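You operate a simulated robot arm through the tools that you are given. There is no shell and no other tool.

The job below is to be done with a simulated robot arm. You get a single attempt, and the scene is never put back.

TASK
Put things in order on the top of the large crate. At the end: the green padlock stands where the cream clean intake filter stood; the blue hose stub stands where the yellow padlock stood; the yellow padlock from the top of the large crate stands where the green padlock stood; the cream clean intake filter from the top of the large crate stands on top of the grey box; whatever was shut is shut again. Leave all else as you found it, and nothing knocked over.
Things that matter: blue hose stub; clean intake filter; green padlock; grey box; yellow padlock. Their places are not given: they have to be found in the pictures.

Only the result counts: the job must be done as asked and must still hold three seconds after the hand-in. Knocking over, shifting, dropping, spilling or breaking anything else fails it.

THE ROBOT
A 7-joint arm with a two-finger parallel gripper, fixed in place. Base frame: the origin is at the foot of the arm, x ahead of it, y to its left, z up; the work surface is at about z = 59.5. Units: cm, degrees, N and s.
With the tool pointing down near the work surface it reaches from about 10 to 64 cm from the base axis. Its first joint turns from -66.0 to 66.0 degrees. Payload 1.57 kg.
The tool frame sits at the grasp point between the pads (the TCP): z along the fingers, y along the line on which they close. The tips reach 3 cm beyond it. Largest opening 8 cm; finger width 1.7, thickness 1.2; the body of the gripper, 4 by 8.2 cm, starts 8 cm behind the TCP.
Orientation is that of the tool frame in the base frame, as [roll, pitch, yaw] about the fixed x, y, z axes, in that order (R = Rz(yaw) Ry(pitch) Rx(roll)). With the fingers straight down and closing along the base's y, the tool's x points along the base's -x, its y along +y and its z along -z.

THE INTERFACE
- The arm moves only by the tool move_arm. Its argument "moves" is one flat list of numbers, 7 for each row, row after row: the shift along the base's x, y, z in cm, then the turn, a rotation vector about the base's x, y, z in degrees, then the finger opening in cm, from 0 to 8. In form: [x, y, z, wx, wy, wz, hand, x, y, z, wx, wy, wz, hand, ...]. A call has 1 to 20 rows; each row is the pose to reach, as a shift and turn from the pose commanded when the call began. Each row takes 0.2 s and may step no farther than 5 cm and 8.6 degrees from the row before; otherwise, or with a gripper value out of range, the whole call is refused. Where a pose cannot be reached the arm comes as near as it can. A force on the tool above 40 N (or 10 N above the force at the start of the call, whichever is more), or a blocked arm, ends the call early, and 0.2 s more pass. The fingers move at their own pace (about 7.2 cm/s each) and stop on an object; they squeeze with about 38 N. The grip force told is the motor's: it shows also when the fingers shut on nothing. Time passes only in rows, and 0.2 s behind the last, so rows that repeat a pose let the fingers close. The reply holds the time, the measured pose of the TCP, the force on the tool along the base axes, the opening and the grip force, in the units named above and with some noise, with the torque about the TCP (base axes, N m) and any sound that the robot's microphone picked up.
- Cameras (640 x 400 px; columns grow to the right, rows downward): "scene" is fixed at [5.83, 44.58, 140.58]; the picture's right is [-0.68, -0.74, 0.00], its down [-0.55, 0.50, -0.67] and it looks along [0.49, -0.45, -0.74] (base axes); focal length 335 px, centre (320, 200). "wrist" rides on the gripper at [7.2, -0.7, -12.2] in the tool frame; the picture's right is [0.09, 1.00, 0.00], its down [-0.84, 0.08, -0.54] and it looks along [-0.54, 0.05, 0.84] (tool axes); focal length 238 px, centre (320, 200).
- grab_frame(camera): a new picture of that camera. No time passes.
- locate(camera, pixels): for up to 12 pixels [column, row] of the newest picture of that camera ("zoom" is the newest enlarged one), the place [x, y, z] in the base frame of the surface seen there, good to about 0.2 cm. No time passes.
- enlarge(camera, box): a new picture of the part [left, top, right, bottom] of that camera's present view, enlarged. No time passes.
- job_done(): hands the job in; it is judged then, once.

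Open the gripper and draw the arm clear of the work before you hand the job in, unless the task says otherwise.

The tools are called after "Request:" by a JSON object that holds its "method" and its "body". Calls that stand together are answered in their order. move_arm: Moves the arm, as the interface text tells. Its arguments: {"type":"object","properties":{"moves":{"type":"array","items":{"type":"number"}}},"required":["moves"]} The other tools are called the same way: grab_frame (camera) takes a picture; locate (camera, pixels) gives the place of the surface under pixels of a picture; enlarge (camera, box) takes an enlarged picture of a part of a camera's view; job_done () hands the job in.

At the start:

```text
time: 0.0
ee_pos: [48.43, 16.05, 87.93]
orientation: [-179.9, 0.0, 180.0]
contact_force: [-0.1, -0.3, 0.1]
wrist_torque: [-0.01, -0.01, -0.01]
finger_gap: 8.01
grasp_force: 0.0
```

scene: 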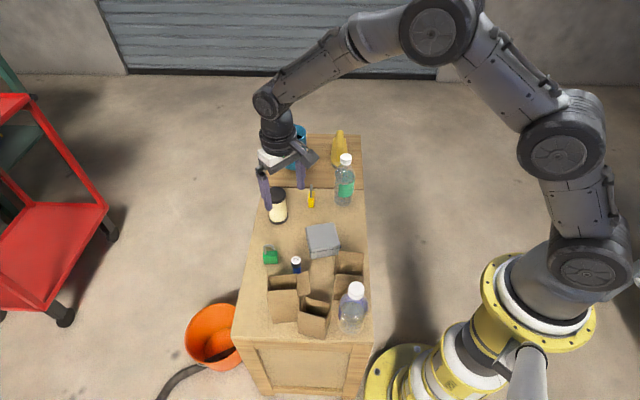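
wrist: 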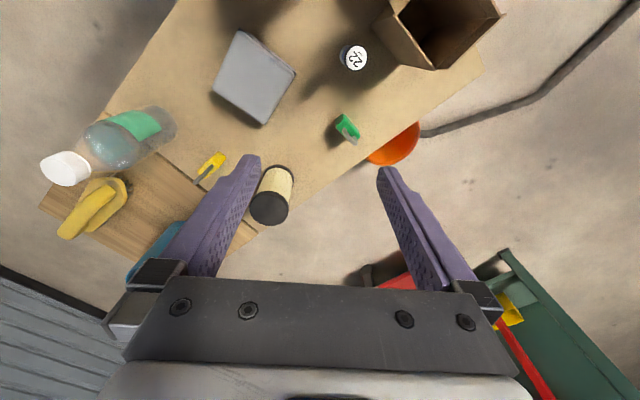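

The scene shows the crate top with filter (278,205), yellow padlock (311,200), green padlock (270,256), grey box (323,240) and a blue thing at (296,265). I enlarge to see them in detail.

Request:
{"method": "enlarge", "body": {"camera": "scene", "box": [230, 120, 390, 220]}}

Request:
{"method": "enlarge", "body": {"camera": "scene", "box": [230, 210, 390, 350]}}

Request:
{"method": "enlarge", "body": {"camera": "wrist", "box": [180, 0, 500, 240]}}

```text
4.00 times, centred on (310, 170) of scene
```

zoom: 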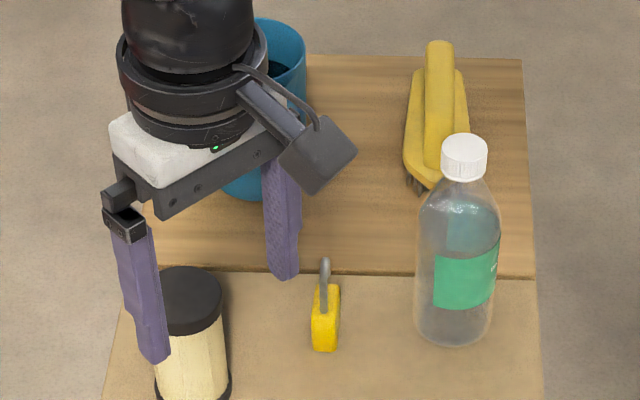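

```text
2.86 times, centred on (310, 280) of scene
```

zoom: 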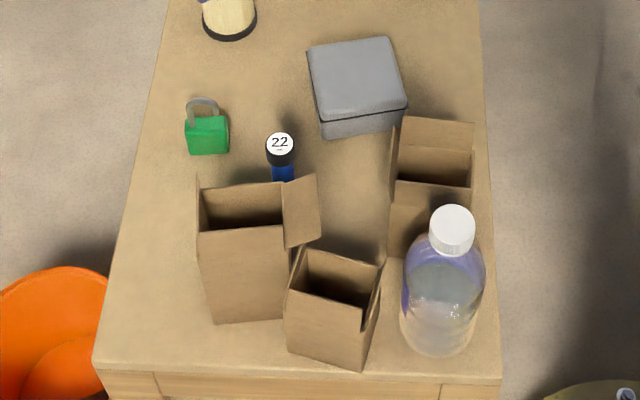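

```text
1.67 times, centred on (340, 120) of wrist
```

zoom: 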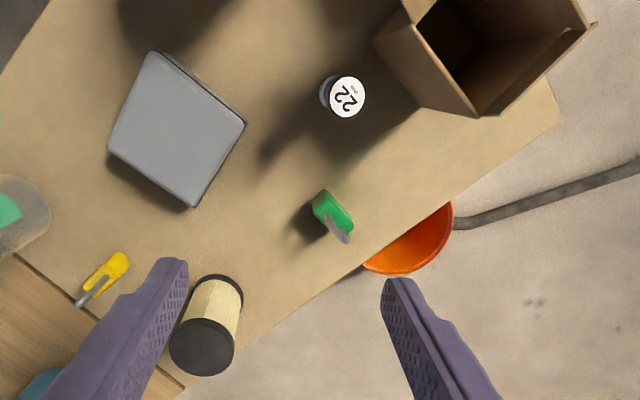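

Next I measure the objects: filter, padlocks, grey box, the blue "22" thing and the cartons.

Request:
{"method": "enlarge", "body": {"camera": "scene", "box": [260, 230, 340, 290]}}

Request:
{"method": "locate", "body": {"camera": "scene", "pixels": [[278, 193], [278, 222], [311, 203], [271, 256], [308, 226], [338, 224], [342, 246], [313, 254], [296, 260], [296, 270], [325, 212], [250, 330]]}}

Request:
{"method": "locate", "body": {"camera": "wrist", "pixels": [[353, 56], [346, 128], [240, 34], [294, 73], [263, 122], [214, 92], [215, 162], [200, 180], [268, 208], [345, 140], [338, 120], [353, 137]]}}

```text
6.67 times, centred on (300, 260) of scene
```

zoom: 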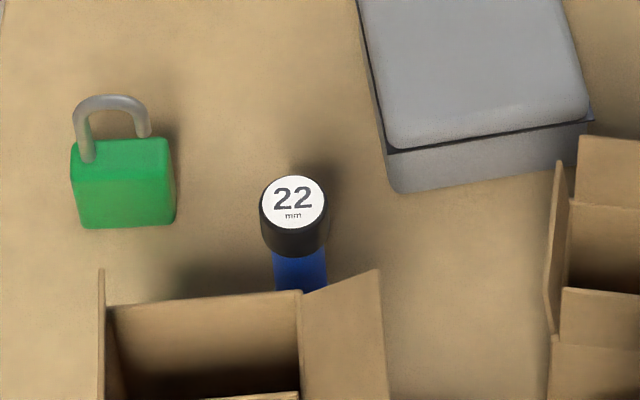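

```text
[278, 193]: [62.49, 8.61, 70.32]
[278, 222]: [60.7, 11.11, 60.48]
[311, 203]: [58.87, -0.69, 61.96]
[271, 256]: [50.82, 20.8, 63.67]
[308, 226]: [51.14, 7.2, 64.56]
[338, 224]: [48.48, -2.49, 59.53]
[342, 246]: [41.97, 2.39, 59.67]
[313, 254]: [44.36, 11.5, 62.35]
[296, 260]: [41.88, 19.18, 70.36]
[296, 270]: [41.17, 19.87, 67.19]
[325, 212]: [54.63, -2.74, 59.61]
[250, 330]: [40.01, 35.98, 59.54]
```

```text
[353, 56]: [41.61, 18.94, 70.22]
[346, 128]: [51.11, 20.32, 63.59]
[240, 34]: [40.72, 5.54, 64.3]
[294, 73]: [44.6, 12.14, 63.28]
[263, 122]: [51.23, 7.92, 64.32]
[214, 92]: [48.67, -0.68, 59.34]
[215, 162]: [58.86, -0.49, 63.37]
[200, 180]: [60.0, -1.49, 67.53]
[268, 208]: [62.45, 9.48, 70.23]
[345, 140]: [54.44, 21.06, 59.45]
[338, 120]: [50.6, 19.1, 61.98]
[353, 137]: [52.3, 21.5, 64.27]
```

The blue "22 mm" stub stands at about (41.6, 19, top 70.3), and the grey tin's top is at z≈64.4. I move back and to the right for a clear wrist view of the stub and cartons.

Request:
{"method": "move_arm", "body": {"moves": [-4, 0, 1, 0, 0, 0, 8, -8, 0, 2, 0, 0, 0, 8, -12, 0, 3, 0, 0, 0, 8, -16, 0, 4, 0, 0, 0, 8, -18, 0, 4, 0, 0, 0, 8, -18, 0, 4, 0, 0, 0, 8]}}

Request:
{"method": "grab_frame", "body": {"camera": "wrist"}}

Request:
{"method": "grab_frame", "body": {"camera": "scene"}}

```text
time: 1.4
ee_pos: [30.2, 16.1, 91.72]
orientation: [-179.9, 0.0, -179.9]
contact_force: [-0.3, 0.6, 0.3]
wrist_torque: [0.0, 0.01, -0.01]
finger_gap: 8.01
grasp_force: 0.1
```

```text
taken
```

wrist: 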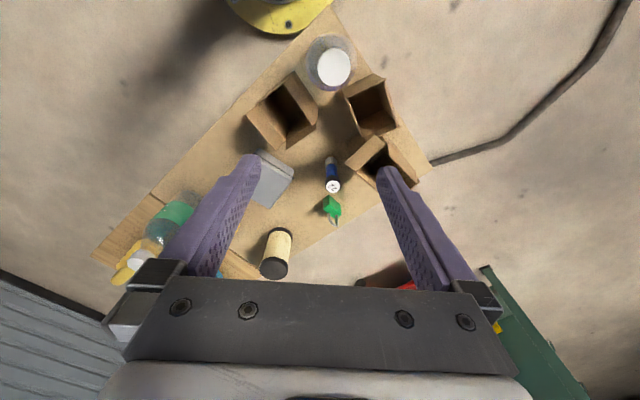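

```text
taken
```

scene: 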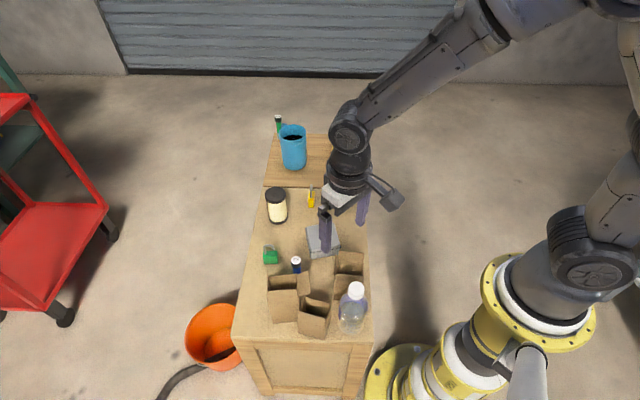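

The wrist view now shows stub (332,175), green padlock (332,207) and cartons. I enlarge and measure.

Request:
{"method": "enlarge", "body": {"camera": "wrist", "box": [230, 120, 430, 245]}}

Request:
{"method": "enlarge", "body": {"camera": "scene", "box": [250, 100, 370, 220]}}

Request:
{"method": "locate", "body": {"camera": "wrist", "pixels": [[333, 187], [327, 187], [339, 187], [331, 165], [347, 162], [375, 137], [384, 175], [372, 175], [417, 171], [309, 122], [275, 150], [333, 207]]}}

Request:
{"method": "locate", "body": {"camera": "scene", "pixels": [[275, 194], [266, 194], [284, 194], [275, 189], [277, 222], [270, 220], [286, 220], [310, 200], [310, 189], [279, 117], [292, 135], [311, 206]]}}

```text
3.20 times, centred on (330, 182) of wrist
```

zoom: 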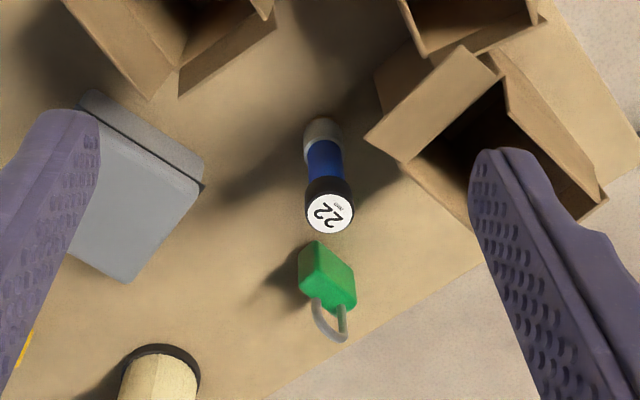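

```text
3.33 times, centred on (310, 160) of scene
```

zoom: 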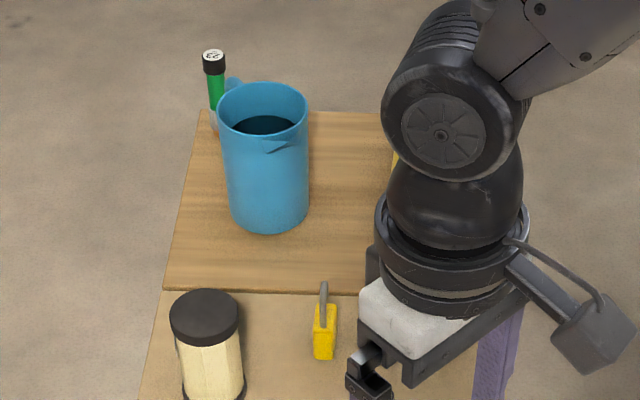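

```text
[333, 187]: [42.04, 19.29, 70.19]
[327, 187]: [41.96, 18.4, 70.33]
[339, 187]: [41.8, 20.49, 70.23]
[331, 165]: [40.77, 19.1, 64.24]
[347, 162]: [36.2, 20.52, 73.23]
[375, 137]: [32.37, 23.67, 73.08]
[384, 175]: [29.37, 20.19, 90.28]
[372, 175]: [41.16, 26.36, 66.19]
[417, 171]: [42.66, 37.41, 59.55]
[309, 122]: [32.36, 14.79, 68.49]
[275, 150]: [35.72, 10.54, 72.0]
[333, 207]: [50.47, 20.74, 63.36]
```

```text
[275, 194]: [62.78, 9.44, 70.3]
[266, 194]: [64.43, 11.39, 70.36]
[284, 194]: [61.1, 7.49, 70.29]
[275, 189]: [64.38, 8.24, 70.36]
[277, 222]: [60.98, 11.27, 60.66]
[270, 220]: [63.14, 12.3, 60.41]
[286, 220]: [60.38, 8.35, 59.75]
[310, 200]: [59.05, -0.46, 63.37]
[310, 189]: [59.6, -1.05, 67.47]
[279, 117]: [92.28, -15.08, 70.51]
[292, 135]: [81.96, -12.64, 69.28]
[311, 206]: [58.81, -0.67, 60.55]
```

I enlarge both padlocks tightly in the scene view to get their faces and orientation.

Request:
{"method": "enlarge", "body": {"camera": "scene", "box": [254, 236, 286, 268]}}

Request:
{"method": "enlarge", "body": {"camera": "scene", "box": [295, 180, 327, 212]}}

```text
12.50 times, centred on (270, 252) of scene
```

zoom: 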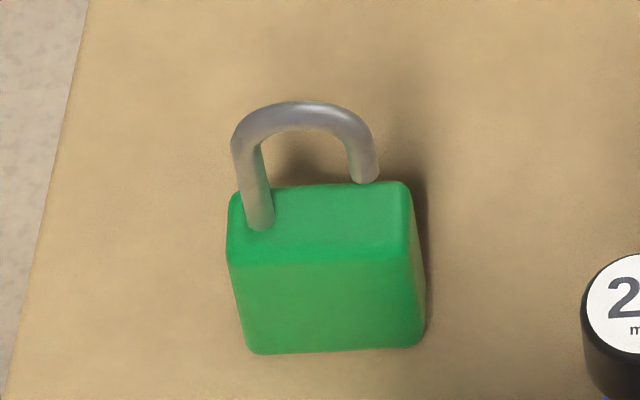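

```text
12.50 times, centred on (311, 196) of scene
```

zoom: 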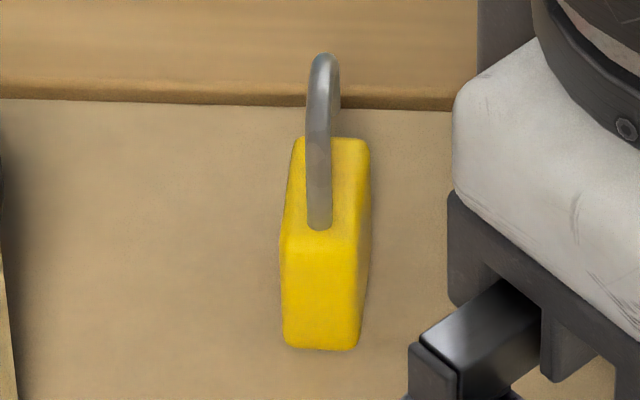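

Now I locate the yellow padlock's top-face corners and the wooden board's edge in the zoom.

Request:
{"method": "locate", "body": {"camera": "zoom", "pixels": [[300, 145], [363, 148], [350, 232], [290, 230], [290, 340], [350, 345], [320, 220], [322, 65], [220, 85], [220, 120], [220, 50], [410, 130]]}}

Request:
{"method": "enlarge", "body": {"camera": "scene", "box": [254, 236, 286, 268]}}

Request:
{"method": "locate", "body": {"camera": "zoom", "pixels": [[240, 200], [400, 190], [403, 250], [235, 255], [250, 345], [415, 340], [320, 225], [300, 115], [245, 180], [365, 165], [260, 225], [290, 345]]}}

```text
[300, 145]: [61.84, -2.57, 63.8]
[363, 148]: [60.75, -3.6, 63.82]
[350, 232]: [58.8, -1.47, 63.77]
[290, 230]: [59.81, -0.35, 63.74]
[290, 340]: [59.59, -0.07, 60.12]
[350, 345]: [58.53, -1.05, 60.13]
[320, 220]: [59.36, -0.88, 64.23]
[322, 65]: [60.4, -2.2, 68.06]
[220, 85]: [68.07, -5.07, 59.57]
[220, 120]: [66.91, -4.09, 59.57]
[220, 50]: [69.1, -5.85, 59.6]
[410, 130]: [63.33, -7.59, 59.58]
```

```text
12.50 times, centred on (270, 252) of scene
```

zoom: 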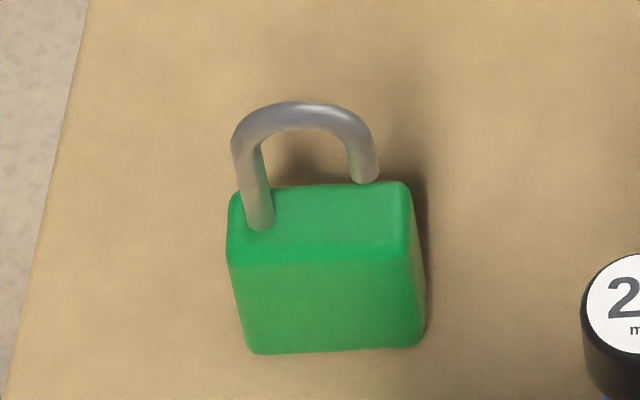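

```text
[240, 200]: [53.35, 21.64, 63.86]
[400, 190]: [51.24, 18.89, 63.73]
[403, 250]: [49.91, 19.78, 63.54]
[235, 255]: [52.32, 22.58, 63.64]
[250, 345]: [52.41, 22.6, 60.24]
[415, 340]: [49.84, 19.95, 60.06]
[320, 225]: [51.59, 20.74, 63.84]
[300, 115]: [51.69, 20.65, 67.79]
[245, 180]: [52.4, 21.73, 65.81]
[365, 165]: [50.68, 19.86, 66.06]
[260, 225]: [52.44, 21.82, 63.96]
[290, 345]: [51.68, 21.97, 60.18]
```

Flat surface at z≈59.5; filter centre ≈(62.7, 9.5), 5.1 cm wide; green lock ≈(51.7, 20.7), wide along ~49°; yellow ≈(60.3, -2.0), wide along ~132°. I first go above the filter with open fingers.

Request:
{"method": "move_arm", "body": {"moves": [4.5, -0.9, -1, 0, 0, 0, 8, 9, -1.8, -2, 0, 0, 0, 8, 13.5, -2.7, -3, 0, 0, 0, 8, 18, -3.6, -4, 0, 0, 0, 8, 22.5, -4.6, -5, 0, 0, 0, 8, 27, -5.5, -7, 0, 0, 0, 8, 30, -6.2, -9, 0, 0, 0, 8, 32.4, -6.6, -10.5, 0, 0, 0, 8, 32.4, -6.6, -10.5, 0, 0, 0, 8]}}

Request:
{"method": "grab_frame", "body": {"camera": "wrist"}}

Request:
{"method": "grab_frame", "body": {"camera": "scene"}}

```text
time: 3.4
ee_pos: [62.99, 9.64, 81.06]
orientation: [-179.9, 0.0, -180.0]
contact_force: [-0.1, 1.2, -0.4]
wrist_torque: [0.03, 0.04, -0.01]
finger_gap: 7.99
grasp_force: 0.1
```

```text
taken
```

wrist: 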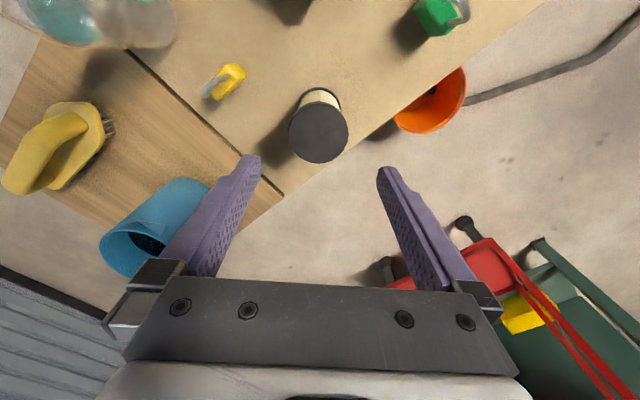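

```text
taken
```

scene: 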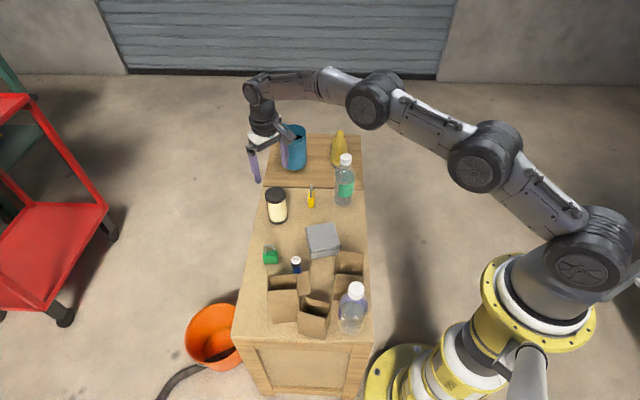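

The TCP holds (62.99, 9.64, 81.06). I re-measure the filter top (ellipse centred near (319,135)) and the padlocks from here.

Request:
{"method": "locate", "body": {"camera": "wrist", "pixels": [[319, 134], [292, 134], [345, 134], [319, 110], [319, 159], [234, 75], [222, 90], [239, 70], [130, 55], [190, 185], [160, 270]]}}

```text
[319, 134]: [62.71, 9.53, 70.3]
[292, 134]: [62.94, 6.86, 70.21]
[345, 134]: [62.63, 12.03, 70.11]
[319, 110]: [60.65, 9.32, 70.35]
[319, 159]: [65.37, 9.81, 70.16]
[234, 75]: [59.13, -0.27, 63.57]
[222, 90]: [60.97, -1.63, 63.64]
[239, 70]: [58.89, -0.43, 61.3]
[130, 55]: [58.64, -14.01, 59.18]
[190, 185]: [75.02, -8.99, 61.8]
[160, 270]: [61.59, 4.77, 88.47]
```

Filter centre is ≈(62.85, 9.5), well between the fingers. I descend to TCP z≈65.5 and close.

Request:
{"method": "move_arm", "body": {"moves": [-0.1, -0.1, -4, 0, 0, 0, 8, -0.1, -0.1, -8, 0, 0, 0, 8, -0.1, -0.1, -11, 0, 0, 0, 8, -0.1, -0.1, -13.5, 0, 0, 0, 8, -0.1, -0.1, -15.5, 0, 0, 0, 8, -0.1, -0.1, -15.5, 0, 0, 0, 8]}}

Request:
{"method": "grab_frame", "body": {"camera": "wrist"}}

```text
time: 4.8
ee_pos: [62.68, 9.49, 65.76]
orientation: [180.0, 0.0, -179.9]
contact_force: [0.9, 0.0, -0.1]
wrist_torque: [0.01, 0.0, -0.02]
finger_gap: 8.01
grasp_force: 0.1
```

```text
taken
```

wrist: 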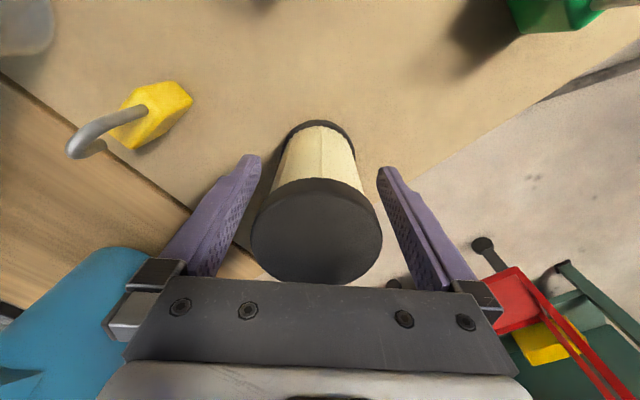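

The filter sits centred between the fingers. I close and let the fingers settle.

Request:
{"method": "move_arm", "body": {"moves": [0, 0, 0, 0, 0, 0, 5.6, 0, 0, 0, 0, 0, 0, 4, 0, 0, 0, 0, 0, 0, 3, 0, 0, 0, 0, 0, 0, 3]}}

```text
time: 5.8
ee_pos: [62.64, 9.53, 65.97]
orientation: [180.0, -0.1, -179.9]
contact_force: [0.7, -0.6, 0.7]
wrist_torque: [-0.06, -0.07, -0.05]
finger_gap: 5.88
grasp_force: 37.9
```

Gripped at 5.88 cm with 37.9 N. I lift straight up to clear everything (bottom to ~z 75).

Request:
{"method": "move_arm", "body": {"moves": [0, 0, 2, 0, 0, 0, 3, 0, 0, 5, 0, 0, 0, 3, 0, 0, 9, 0, 0, 0, 3, 0, 0, 13, 0, 0, 0, 3, 0, 0, 13, 0, 0, 0, 3]}}

Request:
{"method": "grab_frame", "body": {"camera": "scene"}}

Request:
{"method": "grab_frame", "body": {"camera": "wrist"}}

```text
time: 7.0
ee_pos: [62.76, 9.0, 79.01]
orientation: [-180.0, -0.2, 180.0]
contact_force: [0.1, 0.0, -1.8]
wrist_torque: [-0.02, 0.03, -0.02]
finger_gap: 5.88
grasp_force: 38.0
```

```text
taken
```

scene: 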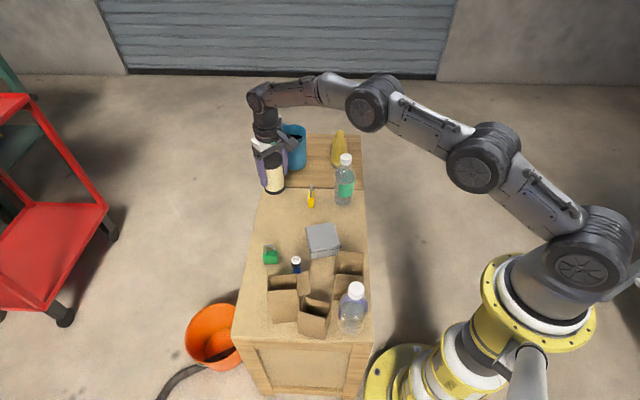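

```text
taken
```

wrist: 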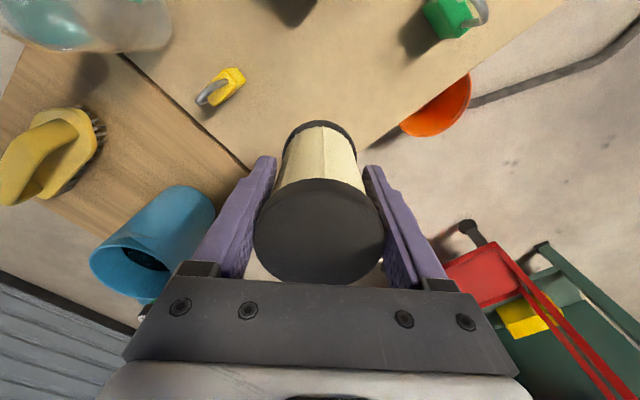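

The filter is held upright. Now I measure the tin lid accurately in the clear scene view.

Request:
{"method": "enlarge", "body": {"camera": "scene", "box": [298, 216, 350, 264]}}

```text
8.33 times, centred on (324, 240) of scene
```

zoom: 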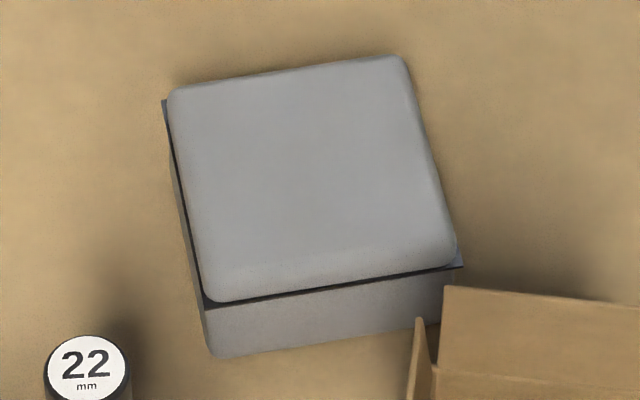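

The lid's corners lie near (178,97), (400,66), (445,250), (215,290) in the zoom; I locate them and the middle.

Request:
{"method": "locate", "body": {"camera": "zoom", "pixels": [[180, 97], [398, 66], [443, 250], [218, 288], [310, 175], [250, 175], [370, 175], [310, 120], [310, 240]]}}

```text
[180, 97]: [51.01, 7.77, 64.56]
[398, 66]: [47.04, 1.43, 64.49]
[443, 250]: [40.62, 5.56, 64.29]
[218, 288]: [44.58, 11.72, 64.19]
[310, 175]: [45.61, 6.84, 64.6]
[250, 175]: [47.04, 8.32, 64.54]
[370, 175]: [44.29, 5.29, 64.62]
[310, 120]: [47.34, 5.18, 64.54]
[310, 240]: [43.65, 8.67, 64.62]
```

Tin centre is ≈(45.8, 6.6), top z≈64.6. I carry the filter over it, keeping height.

Request:
{"method": "move_arm", "body": {"moves": [-3, -0.5, 0.5, 0, 0, 0, 3, -6.5, -1, 0.5, 0, 0, 0, 3, -10, -1.6, 0.5, 0, 0, 0, 3, -13, -2.1, 0.5, 0, 0, 0, 3, -15.5, -2.5, 0.5, 0, 0, 0, 3, -16.95, -2.75, 0, 0, 0, 0, 3, -16.95, -2.75, 0, 0, 0, 0, 3, -16.95, -2.75, 0, 0, 0, 0, 3]}}

Request:
{"method": "grab_frame", "body": {"camera": "scene"}}

Request:
{"method": "grab_frame", "body": {"camera": "wrist"}}

```text
time: 8.8
ee_pos: [45.67, 6.48, 78.98]
orientation: [-179.9, 0.1, -180.0]
contact_force: [0.0, -0.6, -1.3]
wrist_torque: [0.02, 0.01, -0.01]
finger_gap: 5.9
grasp_force: 38.2
```

```text
taken
```

scene: 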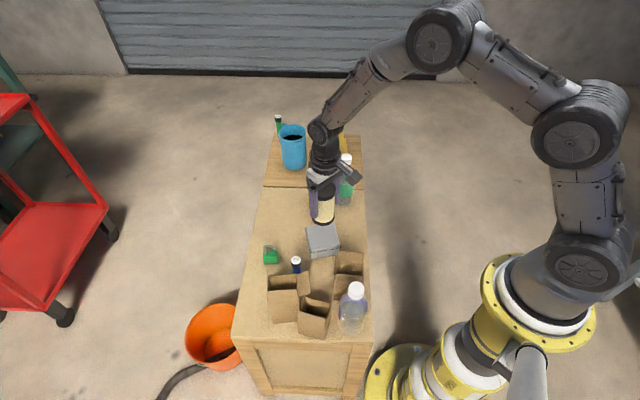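

```text
taken
```

wrist: 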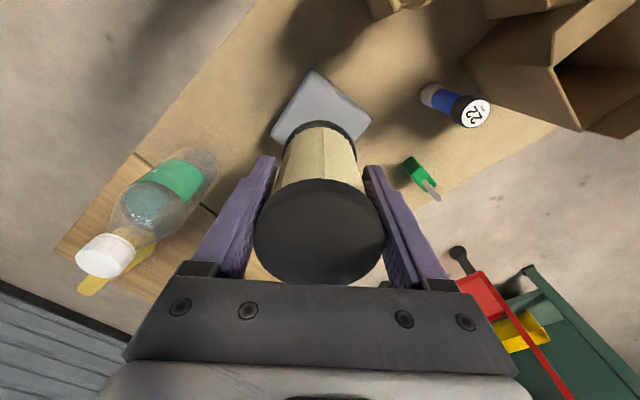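

Filter hovers over the tin. I lower it to just above contact, then look at the force.

Request:
{"method": "move_arm", "body": {"moves": [0.1, 0.1, -3, 0, 0, 0, 3, 0.1, 0.1, -5.5, 0, 0, 0, 3, 0.1, 0.1, -7, 0, 0, 0, 3, 0.1, 0.1, -7.4, 0, 0, 0, 3, 0.1, 0.1, -7.6, 0, 0, 0, 3, 0.1, 0.1, -7.6, 0, 0, 0, 3]}}

Request:
{"method": "grab_frame", "body": {"camera": "scene"}}

Request:
{"method": "enlarge", "body": {"camera": "scene", "box": [280, 190, 370, 270]}}

```text
time: 10.2
ee_pos: [45.8, 6.62, 71.2]
orientation: [-180.0, 0.0, 180.0]
contact_force: [0.1, -0.1, -0.7]
wrist_torque: [-0.01, -0.02, -0.04]
finger_gap: 5.88
grasp_force: 38.1
```

```text
taken
```

scene: 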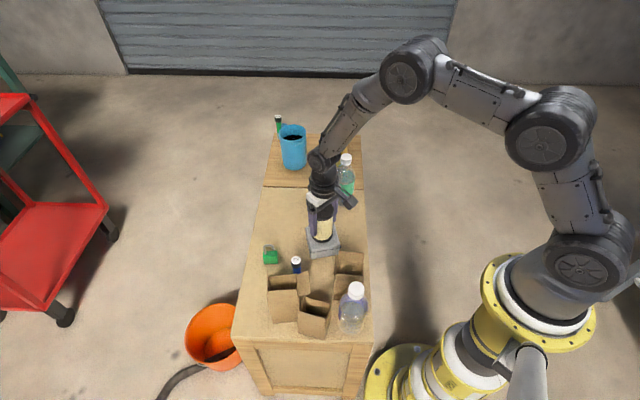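

```text
5.00 times, centred on (325, 230) of scene
```

zoom: 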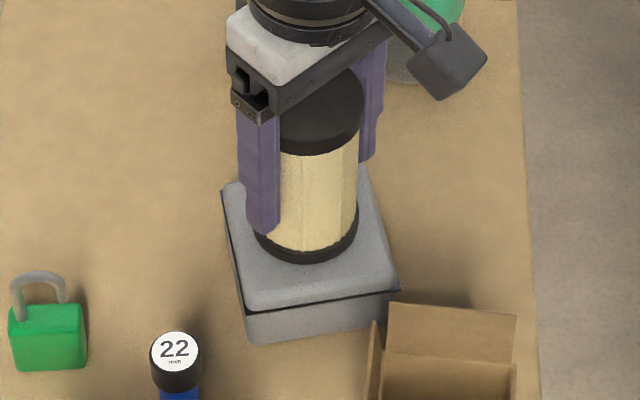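

Nearly at the lid. I lower in small steps until the force rises.

Request:
{"method": "move_arm", "body": {"moves": [0, 0, -0.1, 0, 0, 0, 3, 0, 0, -0.2, 0, 0, 0, 3, 0, 0, -0.2, 0, 0, 0, 3]}}

```text
time: 11.0
ee_pos: [45.87, 6.56, 71.06]
orientation: [180.0, 0.0, -179.8]
contact_force: [0.3, 0.3, -0.2]
wrist_torque: [0.01, 0.0, 0.0]
finger_gap: 5.86
grasp_force: 37.8
```

Still little force; another small step down.

Request:
{"method": "move_arm", "body": {"moves": [0, 0, -0.1, 0, 0, 0, 3, 0, 0, -0.1, 0, 0, 0, 3, 0, 0, -0.1, 0, 0, 0, 3]}}

```text
time: 11.8
ee_pos: [45.89, 6.54, 71.02]
orientation: [180.0, 0.1, 180.0]
contact_force: [-0.7, 0.5, -1.1]
wrist_torque: [0.0, -0.02, 0.01]
finger_gap: 5.86
grasp_force: 38.3
```

Request:
{"method": "move_arm", "body": {"moves": [0, 0, -0.1, 0, 0, 0, 3, 0, 0, -0.2, 0, 0, 0, 3, 0, 0, -0.2, 0, 0, 0, 3]}}

Request:
{"method": "enlarge", "body": {"camera": "scene", "box": [300, 200, 350, 260]}}

```text
time: 12.6
ee_pos: [45.9, 6.53, 70.92]
orientation: [180.0, 0.0, 180.0]
contact_force: [-7.9, -6.0, 25.0]
wrist_torque: [-0.46, 0.59, 0.01]
finger_gap: 5.91
grasp_force: 37.7
```

```text
6.67 times, centred on (325, 230) of scene
```

zoom: 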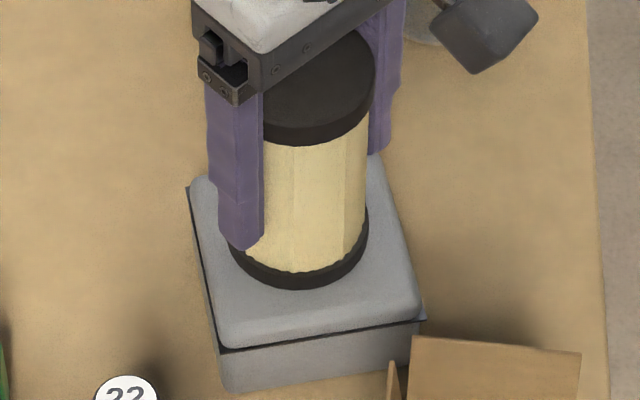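

Contact is firm (25 N). I ease up 0.1 cm and open the fingers, then check before rising.

Request:
{"method": "move_arm", "body": {"moves": [0, 0, 0.15, 0, 0, 0, 3, 0, 0, 0.15, 0, 0, 0, 6.2, 0, 0, 0.15, 0, 0, 0, 8, 0, 0, 0.15, 0, 0, 0, 8, 0, 0, 0.15, 0, 0, 0, 8]}}

Request:
{"method": "enlarge", "body": {"camera": "scene", "box": [300, 200, 350, 260]}}

Request:
{"method": "grab_frame", "body": {"camera": "wrist"}}

```text
time: 13.8
ee_pos: [45.85, 6.64, 71.01]
orientation: [180.0, 0.1, 180.0]
contact_force: [-0.4, -0.4, 0.8]
wrist_torque: [-0.01, -0.03, -0.01]
finger_gap: 7.99
grasp_force: 0.1
```

```text
6.67 times, centred on (325, 230) of scene
```

zoom: 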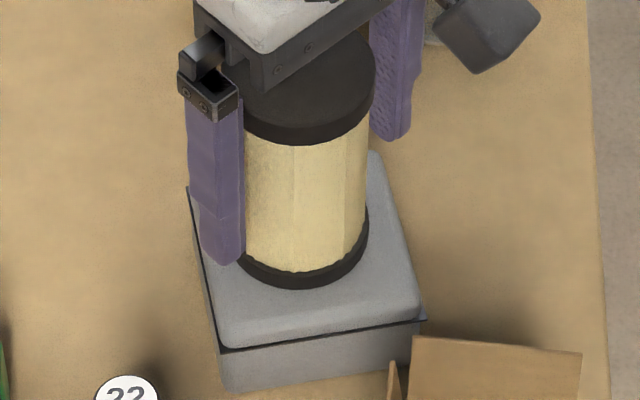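

```text
taken
```

wrist: 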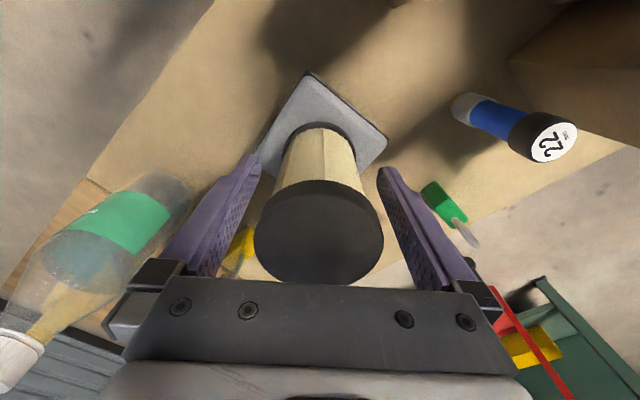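

The filter stands freely on the tin. I rise, then travel above the green padlock turning the hand +49.5°.

Request:
{"method": "move_arm", "body": {"moves": [0, 0, 4, 0, 0, 0, 8, 0, 0, 8, 0, 0, 0, 8, 0, 0, 11, 0, 0, 0, 8, 0.8, 2, 11, 0, 0, 7, 8, 1.6, 4, 11, 0, 0, 14, 8, 2.5, 6, 11, 0, 0, 21, 8, 3.3, 8, 11, 0, 0, 28, 8, 4.1, 10, 11, 0, 0, 35, 8, 5, 12, 11, 0, 0, 42, 8, 5.8, 14, 10, 0, 0, 48, 8, 5.8, 14, 9, 0, 0, 48, 8, 5.8, 14, 9, 0, 0, 48, 8]}}

Request:
{"method": "grab_frame", "body": {"camera": "wrist"}}

Request:
{"method": "grab_frame", "body": {"camera": "scene"}}

```text
time: 16.4
ee_pos: [51.77, 20.56, 79.82]
orientation: [179.8, 0.0, -132.0]
contact_force: [1.0, 0.3, 0.3]
wrist_torque: [-0.01, -0.02, 0.02]
finger_gap: 8.01
grasp_force: 0.0
```

```text
taken
```

wrist: 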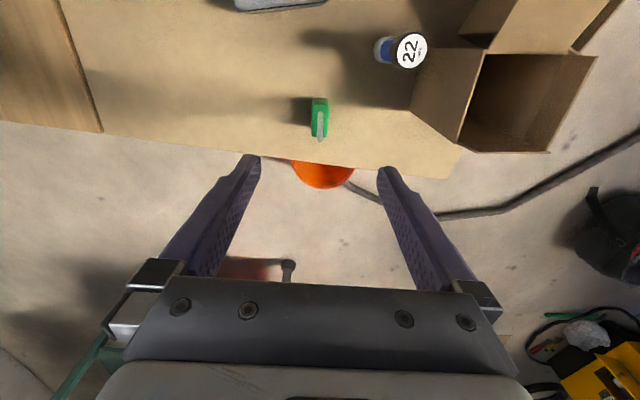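

```text
taken
```

scene: 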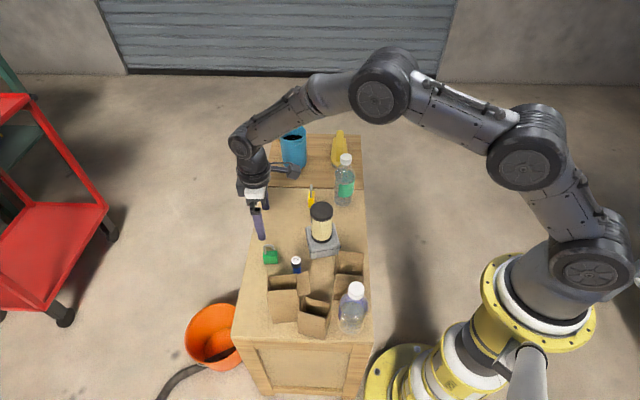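

The green lock's thin edge now lines up with the fingers' closing line. I enlarge for alignment.

Request:
{"method": "enlarge", "body": {"camera": "wrist", "box": [288, 85, 352, 150]}}

Request:
{"method": "locate", "body": {"camera": "zoom", "pixels": [[275, 110], [365, 110], [275, 260], [370, 260], [320, 110], [320, 180]]}}

```text
6.15 times, centred on (320, 118) of wrist
```

zoom: 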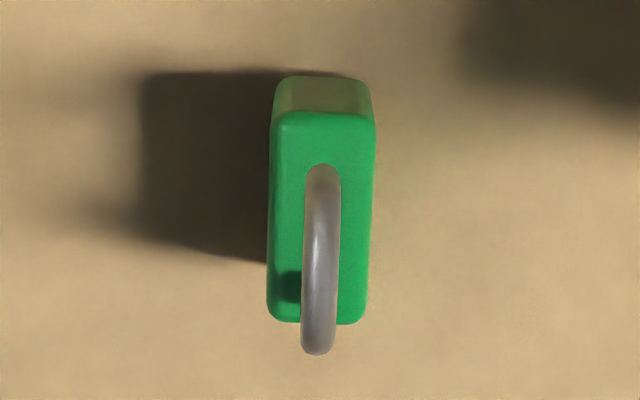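

```text
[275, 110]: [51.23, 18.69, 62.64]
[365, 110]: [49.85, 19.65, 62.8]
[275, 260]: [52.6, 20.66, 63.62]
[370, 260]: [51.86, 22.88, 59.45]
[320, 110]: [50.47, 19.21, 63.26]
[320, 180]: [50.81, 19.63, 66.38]
```

I locate the four top-face corners for a precise centre.

Request:
{"method": "locate", "body": {"camera": "zoom", "pixels": [[283, 122], [365, 122], [277, 305], [352, 310], [273, 215], [362, 215]]}}

```text
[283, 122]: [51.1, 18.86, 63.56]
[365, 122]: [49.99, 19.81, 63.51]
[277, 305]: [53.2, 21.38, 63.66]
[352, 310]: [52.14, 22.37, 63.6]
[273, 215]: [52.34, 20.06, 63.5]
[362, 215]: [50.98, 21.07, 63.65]
```

Centre is (51.6, 20.6), wide axis 50°. I turn 2° more, narrow the opening to 5 and descend to TCP z≈63.2.

Request:
{"method": "move_arm", "body": {"moves": [-0.05, -0.1, -4, 0, 0, 2, 5, -0.05, -0.1, -8, 0, 0, 2, 5, -0.05, -0.1, -12, 0, 0, 2, 5, -0.05, -0.1, -15, 0, 0, 2, 5, -0.05, -0.1, -16.7, 0, 0, 2, 5, -0.05, -0.1, -16.7, 0, 0, 2, 5]}}

Request:
{"method": "grab_frame", "body": {"camera": "wrist"}}

```text
time: 17.8
ee_pos: [51.61, 20.79, 63.35]
orientation: [-179.9, 0.0, -130.0]
contact_force: [-0.1, 0.9, 0.0]
wrist_torque: [-0.03, -0.03, -0.03]
finger_gap: 5.01
grasp_force: 0.0
```

```text
taken
```

wrist: 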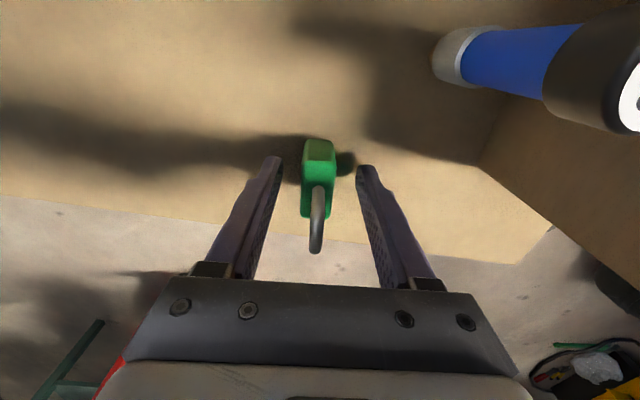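

The lock lies centred between the fingers. I close on it.

Request:
{"method": "move_arm", "body": {"moves": [0, 0, 0, 0, 0, 0, 3, 0, 0, 0, 0, 0, 0, 1.8, 0, 0, 0, 0, 0, 0, 0.5, 0, 0, 0, 0, 0, 0, 0.5]}}

```text
time: 18.8
ee_pos: [51.68, 20.76, 63.44]
orientation: [-180.0, 0.0, -130.0]
contact_force: [0.5, 0.1, 0.6]
wrist_torque: [0.02, -0.03, 0.0]
finger_gap: 1.9
grasp_force: 33.4
```

Gripped at 1.9 cm. I lift 10 cm and carry it to the filter's former place (62.8, 9.5).

Request:
{"method": "move_arm", "body": {"moves": [0, 0, 3, 0, 0, 0, 0.5, 0, 0, 7, 0, 0, 0, 0.5, 0, 0, 10, 0, 0, 0, 0.5, 2.5, -2.5, 10, 0, 0, 0, 0.5, 5.5, -5.5, 10, 0, 0, 0, 0.5, 8.5, -8.4, 10, 0, 0, 0, 0.5, 11.2, -11.1, 10, 0, 0, 0, 0.5, 11.2, -11.1, 10, 0, 0, 0, 0.5, 11.2, -11.1, 10, 0, 0, 0, 0.5]}}

Request:
{"method": "grab_frame", "body": {"camera": "scene"}}

Request:
{"method": "grab_frame", "body": {"camera": "wrist"}}

```text
time: 20.8
ee_pos: [62.66, 9.66, 73.39]
orientation: [180.0, 0.0, -130.0]
contact_force: [0.2, 0.1, -1.9]
wrist_torque: [-0.01, 0.01, 0.01]
finger_gap: 1.89
grasp_force: 33.2
```

```text
taken
```

scene: 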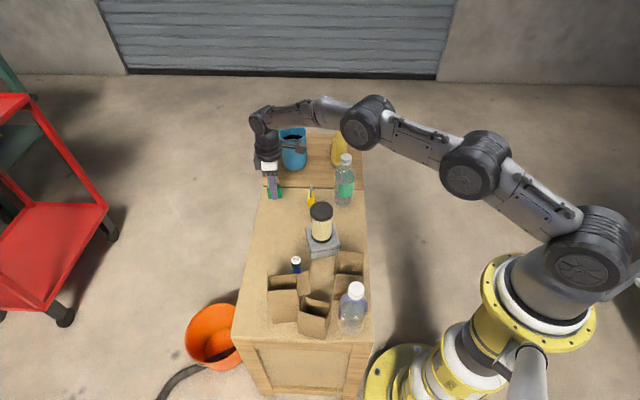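

```text
taken
```

wrist: 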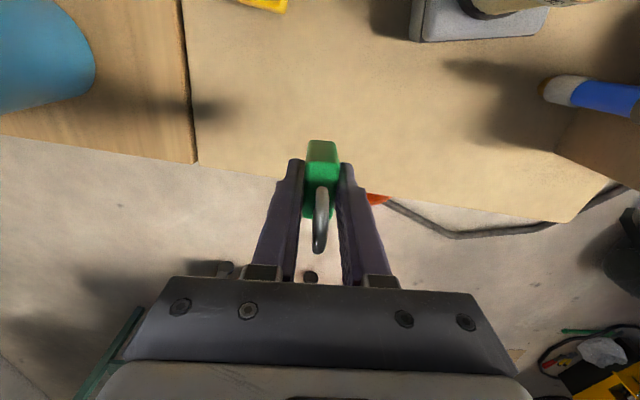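

Above the spot. I lower almost to the original grasp height, then in small steps.

Request:
{"method": "move_arm", "body": {"moves": [0.1, -0.1, -4, 0, 0, 0, 0.5, 0.1, -0.1, -7.5, 0, 0, 0, 0.5, 0.1, -0.1, -9.5, 0, 0, 0, 0.5, 0.1, -0.1, -9.8, 0, 0, 0, 0.5, 0.1, -0.1, -9.9, 0, 0, 0, 0.5, 0.1, -0.1, -9.9, 0, 0, 0, 0.5]}}

```text
time: 22.2
ee_pos: [62.88, 9.43, 63.37]
orientation: [179.9, 0.0, -130.0]
contact_force: [-1.9, -0.9, 4.8]
wrist_torque: [-0.02, 0.05, -0.01]
finger_gap: 1.92
grasp_force: 33.3
```

Light contact (4.8 N): the lock stands. I open moderately and check.

Request:
{"method": "move_arm", "body": {"moves": [0, 0, 0, 0, 0, 0, 2.5, 0, 0, 0, 0, 0, 0, 4, 0, 0, 0, 0, 0, 0, 5, 0, 0, 0, 0, 0, 0, 5]}}

Request:
{"method": "grab_frame", "body": {"camera": "wrist"}}

```text
time: 23.2
ee_pos: [62.85, 9.42, 63.2]
orientation: [-180.0, 0.0, -130.0]
contact_force: [-0.8, 0.1, 0.3]
wrist_torque: [-0.02, 0.03, -0.03]
finger_gap: 5.02
grasp_force: 0.1
```

```text
taken
```

wrist: 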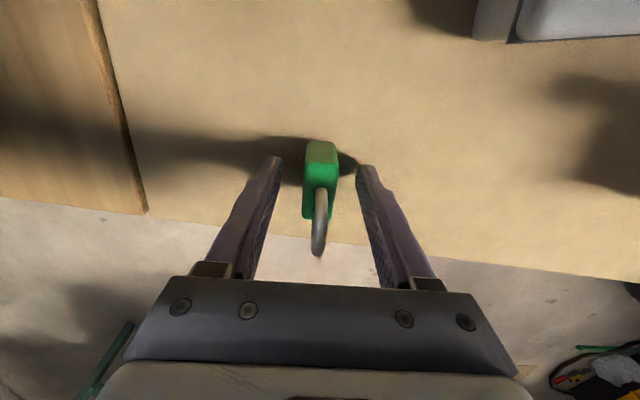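

The green lock stands free. I rise and rotate the hand back toward -47.5° while high, then look before approaching the yellow lock near the bottle.

Request:
{"method": "move_arm", "body": {"moves": [0, 0, 4, 0, 0, 0, 5, 0, 0, 8, 0, 0, 0, 5, 0, 0, 12, 0, 0, 0, 5, 0, 0, 16, 0, 0, 0, 5, -0.5, 0, 18, 0, 0, -8, 5, -0.7, -1, 18, 0, 0, -16, 5, -0.9, -2, 18, 0, 0, -24, 5, -1.1, -3, 18, 0, 0, -32, 5, -1.3, -4, 18, 0, 0, -40, 5, -1.5, -5, 18, 0, 0, -48, 5, -1.7, -6, 18, 0, 0, -56, 5, -1.9, -7, 18, 0, 0, -64, 5, -2, -7, 18, 0, 0, -72, 5, -2.1, -7, 18, 0, 0, -80, 5, -2.2, -7, 18, 0, 0, -88, 5, -2.4, -7, 18, 0, 0, -96, 5, -2.4, -7, 18, 0, 0, -98, 5, -2.4, -7, 18, 0, 0, -98, 5]}}

Request:
{"method": "grab_frame", "body": {"camera": "wrist"}}

Request:
{"method": "grab_frame", "body": {"camera": "scene"}}

```text
time: 27.0
ee_pos: [60.4, 2.3, 81.27]
orientation: [-180.0, 0.0, 131.9]
contact_force: [0.5, 0.7, -0.4]
wrist_torque: [0.0, 0.01, 0.03]
finger_gap: 5.01
grasp_force: 0.0
```

```text
taken
```

wrist: 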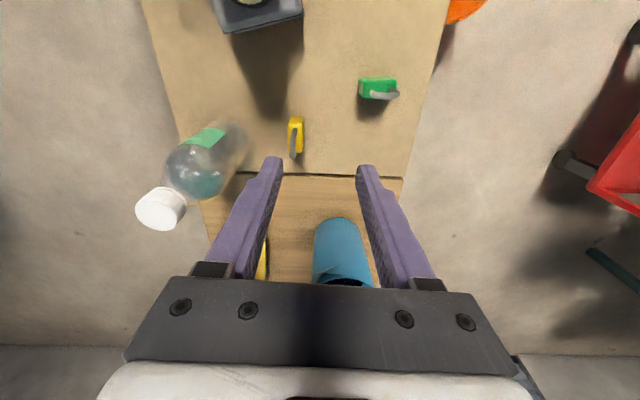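

```text
taken
```

scene: 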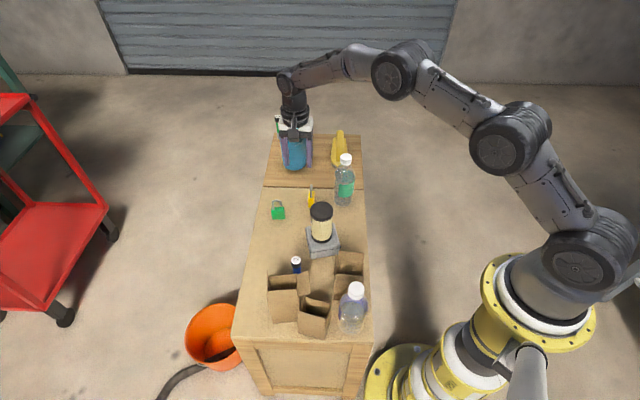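

The green lock stands in the filter's place. I zoom on the yellow lock and measure it plus the bottle and blue mug.

Request:
{"method": "locate", "body": {"camera": "wrist", "pixels": [[160, 208], [185, 205], [205, 160], [240, 150], [245, 130], [338, 225], [318, 240], [378, 97], [367, 85], [391, 85]]}}

Request:
{"method": "enlarge", "body": {"camera": "wrist", "box": [264, 105, 328, 170]}}

```text
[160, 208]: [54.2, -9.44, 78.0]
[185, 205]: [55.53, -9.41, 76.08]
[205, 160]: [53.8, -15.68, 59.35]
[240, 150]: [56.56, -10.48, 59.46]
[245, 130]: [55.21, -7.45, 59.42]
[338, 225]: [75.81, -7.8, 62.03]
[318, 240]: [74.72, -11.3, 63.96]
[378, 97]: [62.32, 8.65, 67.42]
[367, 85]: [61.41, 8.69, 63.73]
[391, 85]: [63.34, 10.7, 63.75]
```

```text
6.15 times, centred on (296, 138) of wrist
```

zoom: 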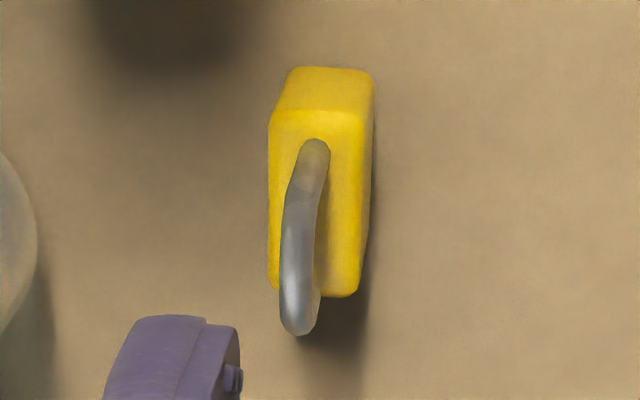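

I get the yellow lock's top-face corners from the zoom.

Request:
{"method": "locate", "body": {"camera": "zoom", "pixels": [[282, 120], [358, 120], [355, 285], [275, 275], [276, 200], [360, 200]]}}

```text
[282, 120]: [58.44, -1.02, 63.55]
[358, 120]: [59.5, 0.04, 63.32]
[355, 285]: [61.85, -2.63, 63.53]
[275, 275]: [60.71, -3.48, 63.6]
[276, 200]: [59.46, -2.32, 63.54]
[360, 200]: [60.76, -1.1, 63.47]
```

Yellow centre ≈(60.2, -1.85), closing line 42° matches the hand. I slide over it and descend to z≈63.3 with opening 5.

Request:
{"method": "move_arm", "body": {"moves": [-0.3, -4.25, 0, 0, 0, 0, 5, -0.3, -4.25, -4, 0, 0, 0, 5, -0.3, -4.25, -8, 0, 0, 0, 5, -0.3, -4.25, -12, 0, 0, 0, 5, -0.3, -4.25, -12, 0, 0, 0, 5]}}

Request:
{"method": "grab_frame", "body": {"camera": "wrist"}}

Request:
{"method": "enlarge", "body": {"camera": "scene", "box": [260, 130, 380, 260]}}

```text
time: 28.2
ee_pos: [60.31, -1.93, 69.69]
orientation: [-180.0, -0.1, 132.0]
contact_force: [1.1, 0.5, -0.2]
wrist_torque: [-0.03, 0.01, -0.04]
finger_gap: 5.01
grasp_force: 0.1
```

```text
taken
```

wrist: 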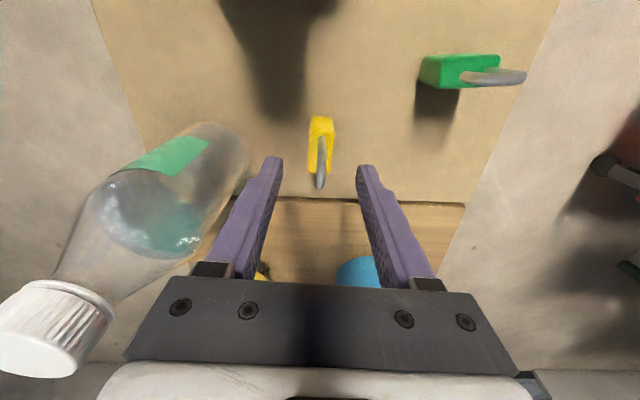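

```text
3.08 times, centred on (320, 195) of scene
```

zoom: 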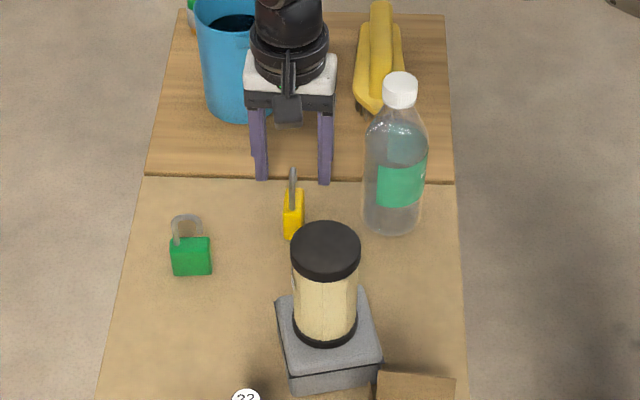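

Fingers straddle the lock and clear the bottle. I go down the last 6.1 cm.

Request:
{"method": "move_arm", "body": {"moves": [0, 0, -3, 0, 0, 0, 5, 0, 0, -5, 0, 0, 0, 5, 0, 0, -6.1, 0, 0, 0, 5, 0, 0, -6.1, 0, 0, 0, 5]}}

Request:
{"method": "grab_frame", "body": {"camera": "wrist"}}

```text
time: 29.2
ee_pos: [60.22, -2.15, 63.52]
orientation: [-180.0, 0.0, 132.1]
contact_force: [0.5, -0.6, -0.6]
wrist_torque: [-0.03, -0.01, 0.01]
finger_gap: 5.0
grasp_force: 0.1
```

```text
taken
```

wrist: 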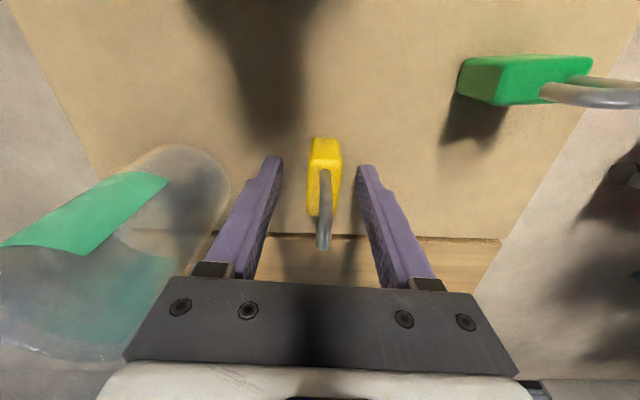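

Well straddled. I close.

Request:
{"method": "move_arm", "body": {"moves": [0, 0, 0, 0, 0, 0, 3, 0, 0, 0, 0, 0, 0, 1.8, 0, 0, 0, 0, 0, 0, 0.5, 0, 0, 0, 0, 0, 0, 0.5]}}

```text
time: 30.2
ee_pos: [60.24, -2.04, 63.53]
orientation: [180.0, 0.0, 132.1]
contact_force: [0.8, -0.8, -0.1]
wrist_torque: [-0.04, -0.01, -0.03]
finger_gap: 1.91
grasp_force: 33.1
```

Gripped at 1.91 cm. I lift 14 cm and carry it to the green lock's old place (51.6, 20.6), turning back +98° so the hand orientation is the one already proven clear there.

Request:
{"method": "move_arm", "body": {"moves": [0, 0, 4, 0, 0, 0, 0.5, 0, 0, 9, 0, 0, 0, 0.5, 0, 0, 14, 0, 0, 0, 0.5, -0.5, 2, 14, 0, 0, 8, 0.5, -1, 4, 14, 0, 0, 16, 0.5, -1.5, 6, 14, 0, 0, 24, 0.5, -2, 8, 14, 0, 0, 32, 0.5, -2.5, 10, 14, 0, 0, 40, 0.5, -3.5, 12, 14, 0, 0, 48, 0.5, -4.5, 14, 14, 0, 0, 56, 0.5, -5.5, 16, 14, 0, 0, 64, 0.5, -6.5, 18, 14, 0, 0, 72, 0.5, -7.5, 20, 14, 0, 0, 80, 0.5, -8.2, 21.5, 14, 0, 0, 88, 0.5, -8.6, 22.45, 14, 0, 0, 96, 0.5, -8.6, 22.45, 14, 0, 0, 98, 0.5, -8.6, 22.45, 14, 0, 0, 98, 0.5]}}

Request:
{"method": "grab_frame", "body": {"camera": "wrist"}}

Request:
{"method": "grab_frame", "body": {"camera": "scene"}}

```text
time: 33.8
ee_pos: [51.57, 20.49, 77.22]
orientation: [-179.9, 0.0, -130.0]
contact_force: [0.0, 0.2, -1.7]
wrist_torque: [-0.03, 0.01, 0.04]
finger_gap: 1.92
grasp_force: 33.6
```

```text
taken
```

wrist: 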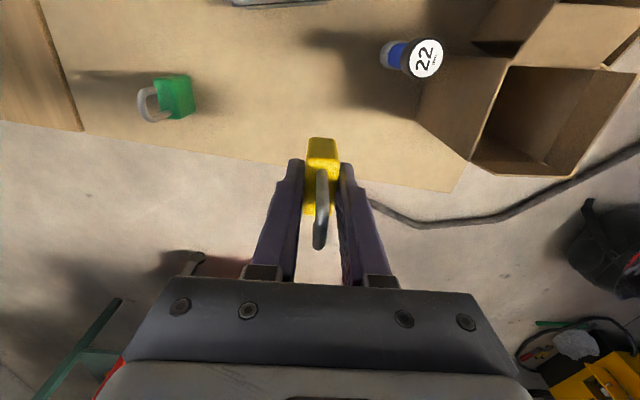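

```text
taken
```

scene: 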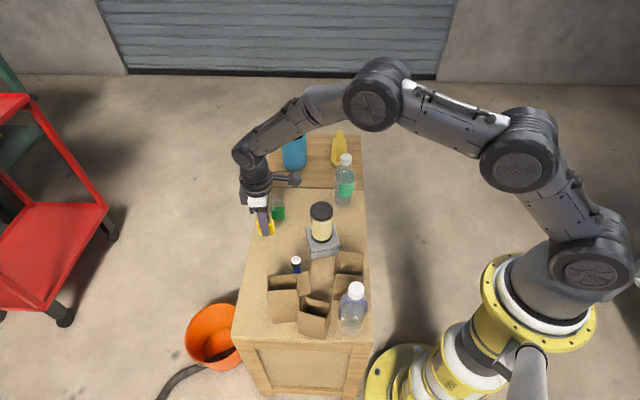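

Above the green lock's old place. I lower by about 13.9 cm, slowing at the end.

Request:
{"method": "move_arm", "body": {"moves": [0, 0, -4, 0, 0, 0, 0.5, 0, 0, -8, 0, 0, 0, 0.5, 0, 0, -11.5, 0, 0, 0, 0.5, 0, 0, -13.4, 0, 0, 0, 0.5, 0, 0, -13.8, 0, 0, 0, 0.5, 0, 0, -13.9, 0, 0, 0, 0.5, 0, 0, -13.9, 0, 0, 0, 0.5]}}

```text
time: 35.4
ee_pos: [51.65, 20.36, 63.37]
orientation: [-179.8, 0.2, -130.0]
contact_force: [-5.5, -6.7, 23.8]
wrist_torque: [-0.08, 0.15, 0.03]
finger_gap: 1.89
grasp_force: 33.6
```

Firm contact (24 N). I ease up 0.1 cm and open.

Request:
{"method": "move_arm", "body": {"moves": [0, 0, 0.1, 0, 0, 0, 0.5, 0, 0, 0.1, 0, 0, 0, 0.5, 0, 0, 0.1, 0, 0, 0, 2.4, 0, 0, 0.1, 0, 0, 0, 4, 0, 0, 0.1, 0, 0, 0, 5, 0, 0, 0.1, 0, 0, 0, 5]}}

Request:
{"method": "grab_frame", "body": {"camera": "wrist"}}

```text
time: 36.8
ee_pos: [51.47, 20.37, 63.31]
orientation: [-180.0, 0.0, -130.0]
contact_force: [-0.7, 0.0, 0.3]
wrist_torque: [0.02, 0.03, 0.02]
finger_gap: 5.0
grasp_force: 0.0
```

```text
taken
```

wrist: 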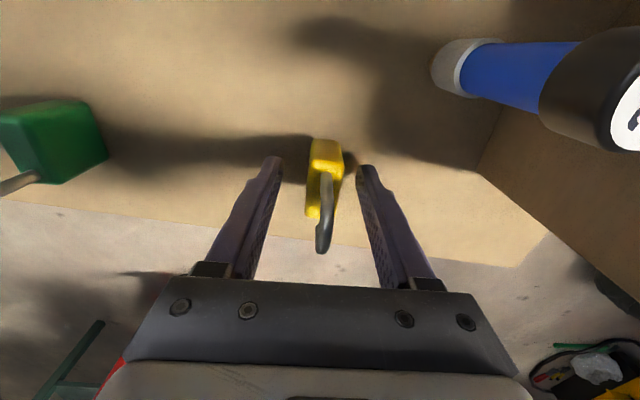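

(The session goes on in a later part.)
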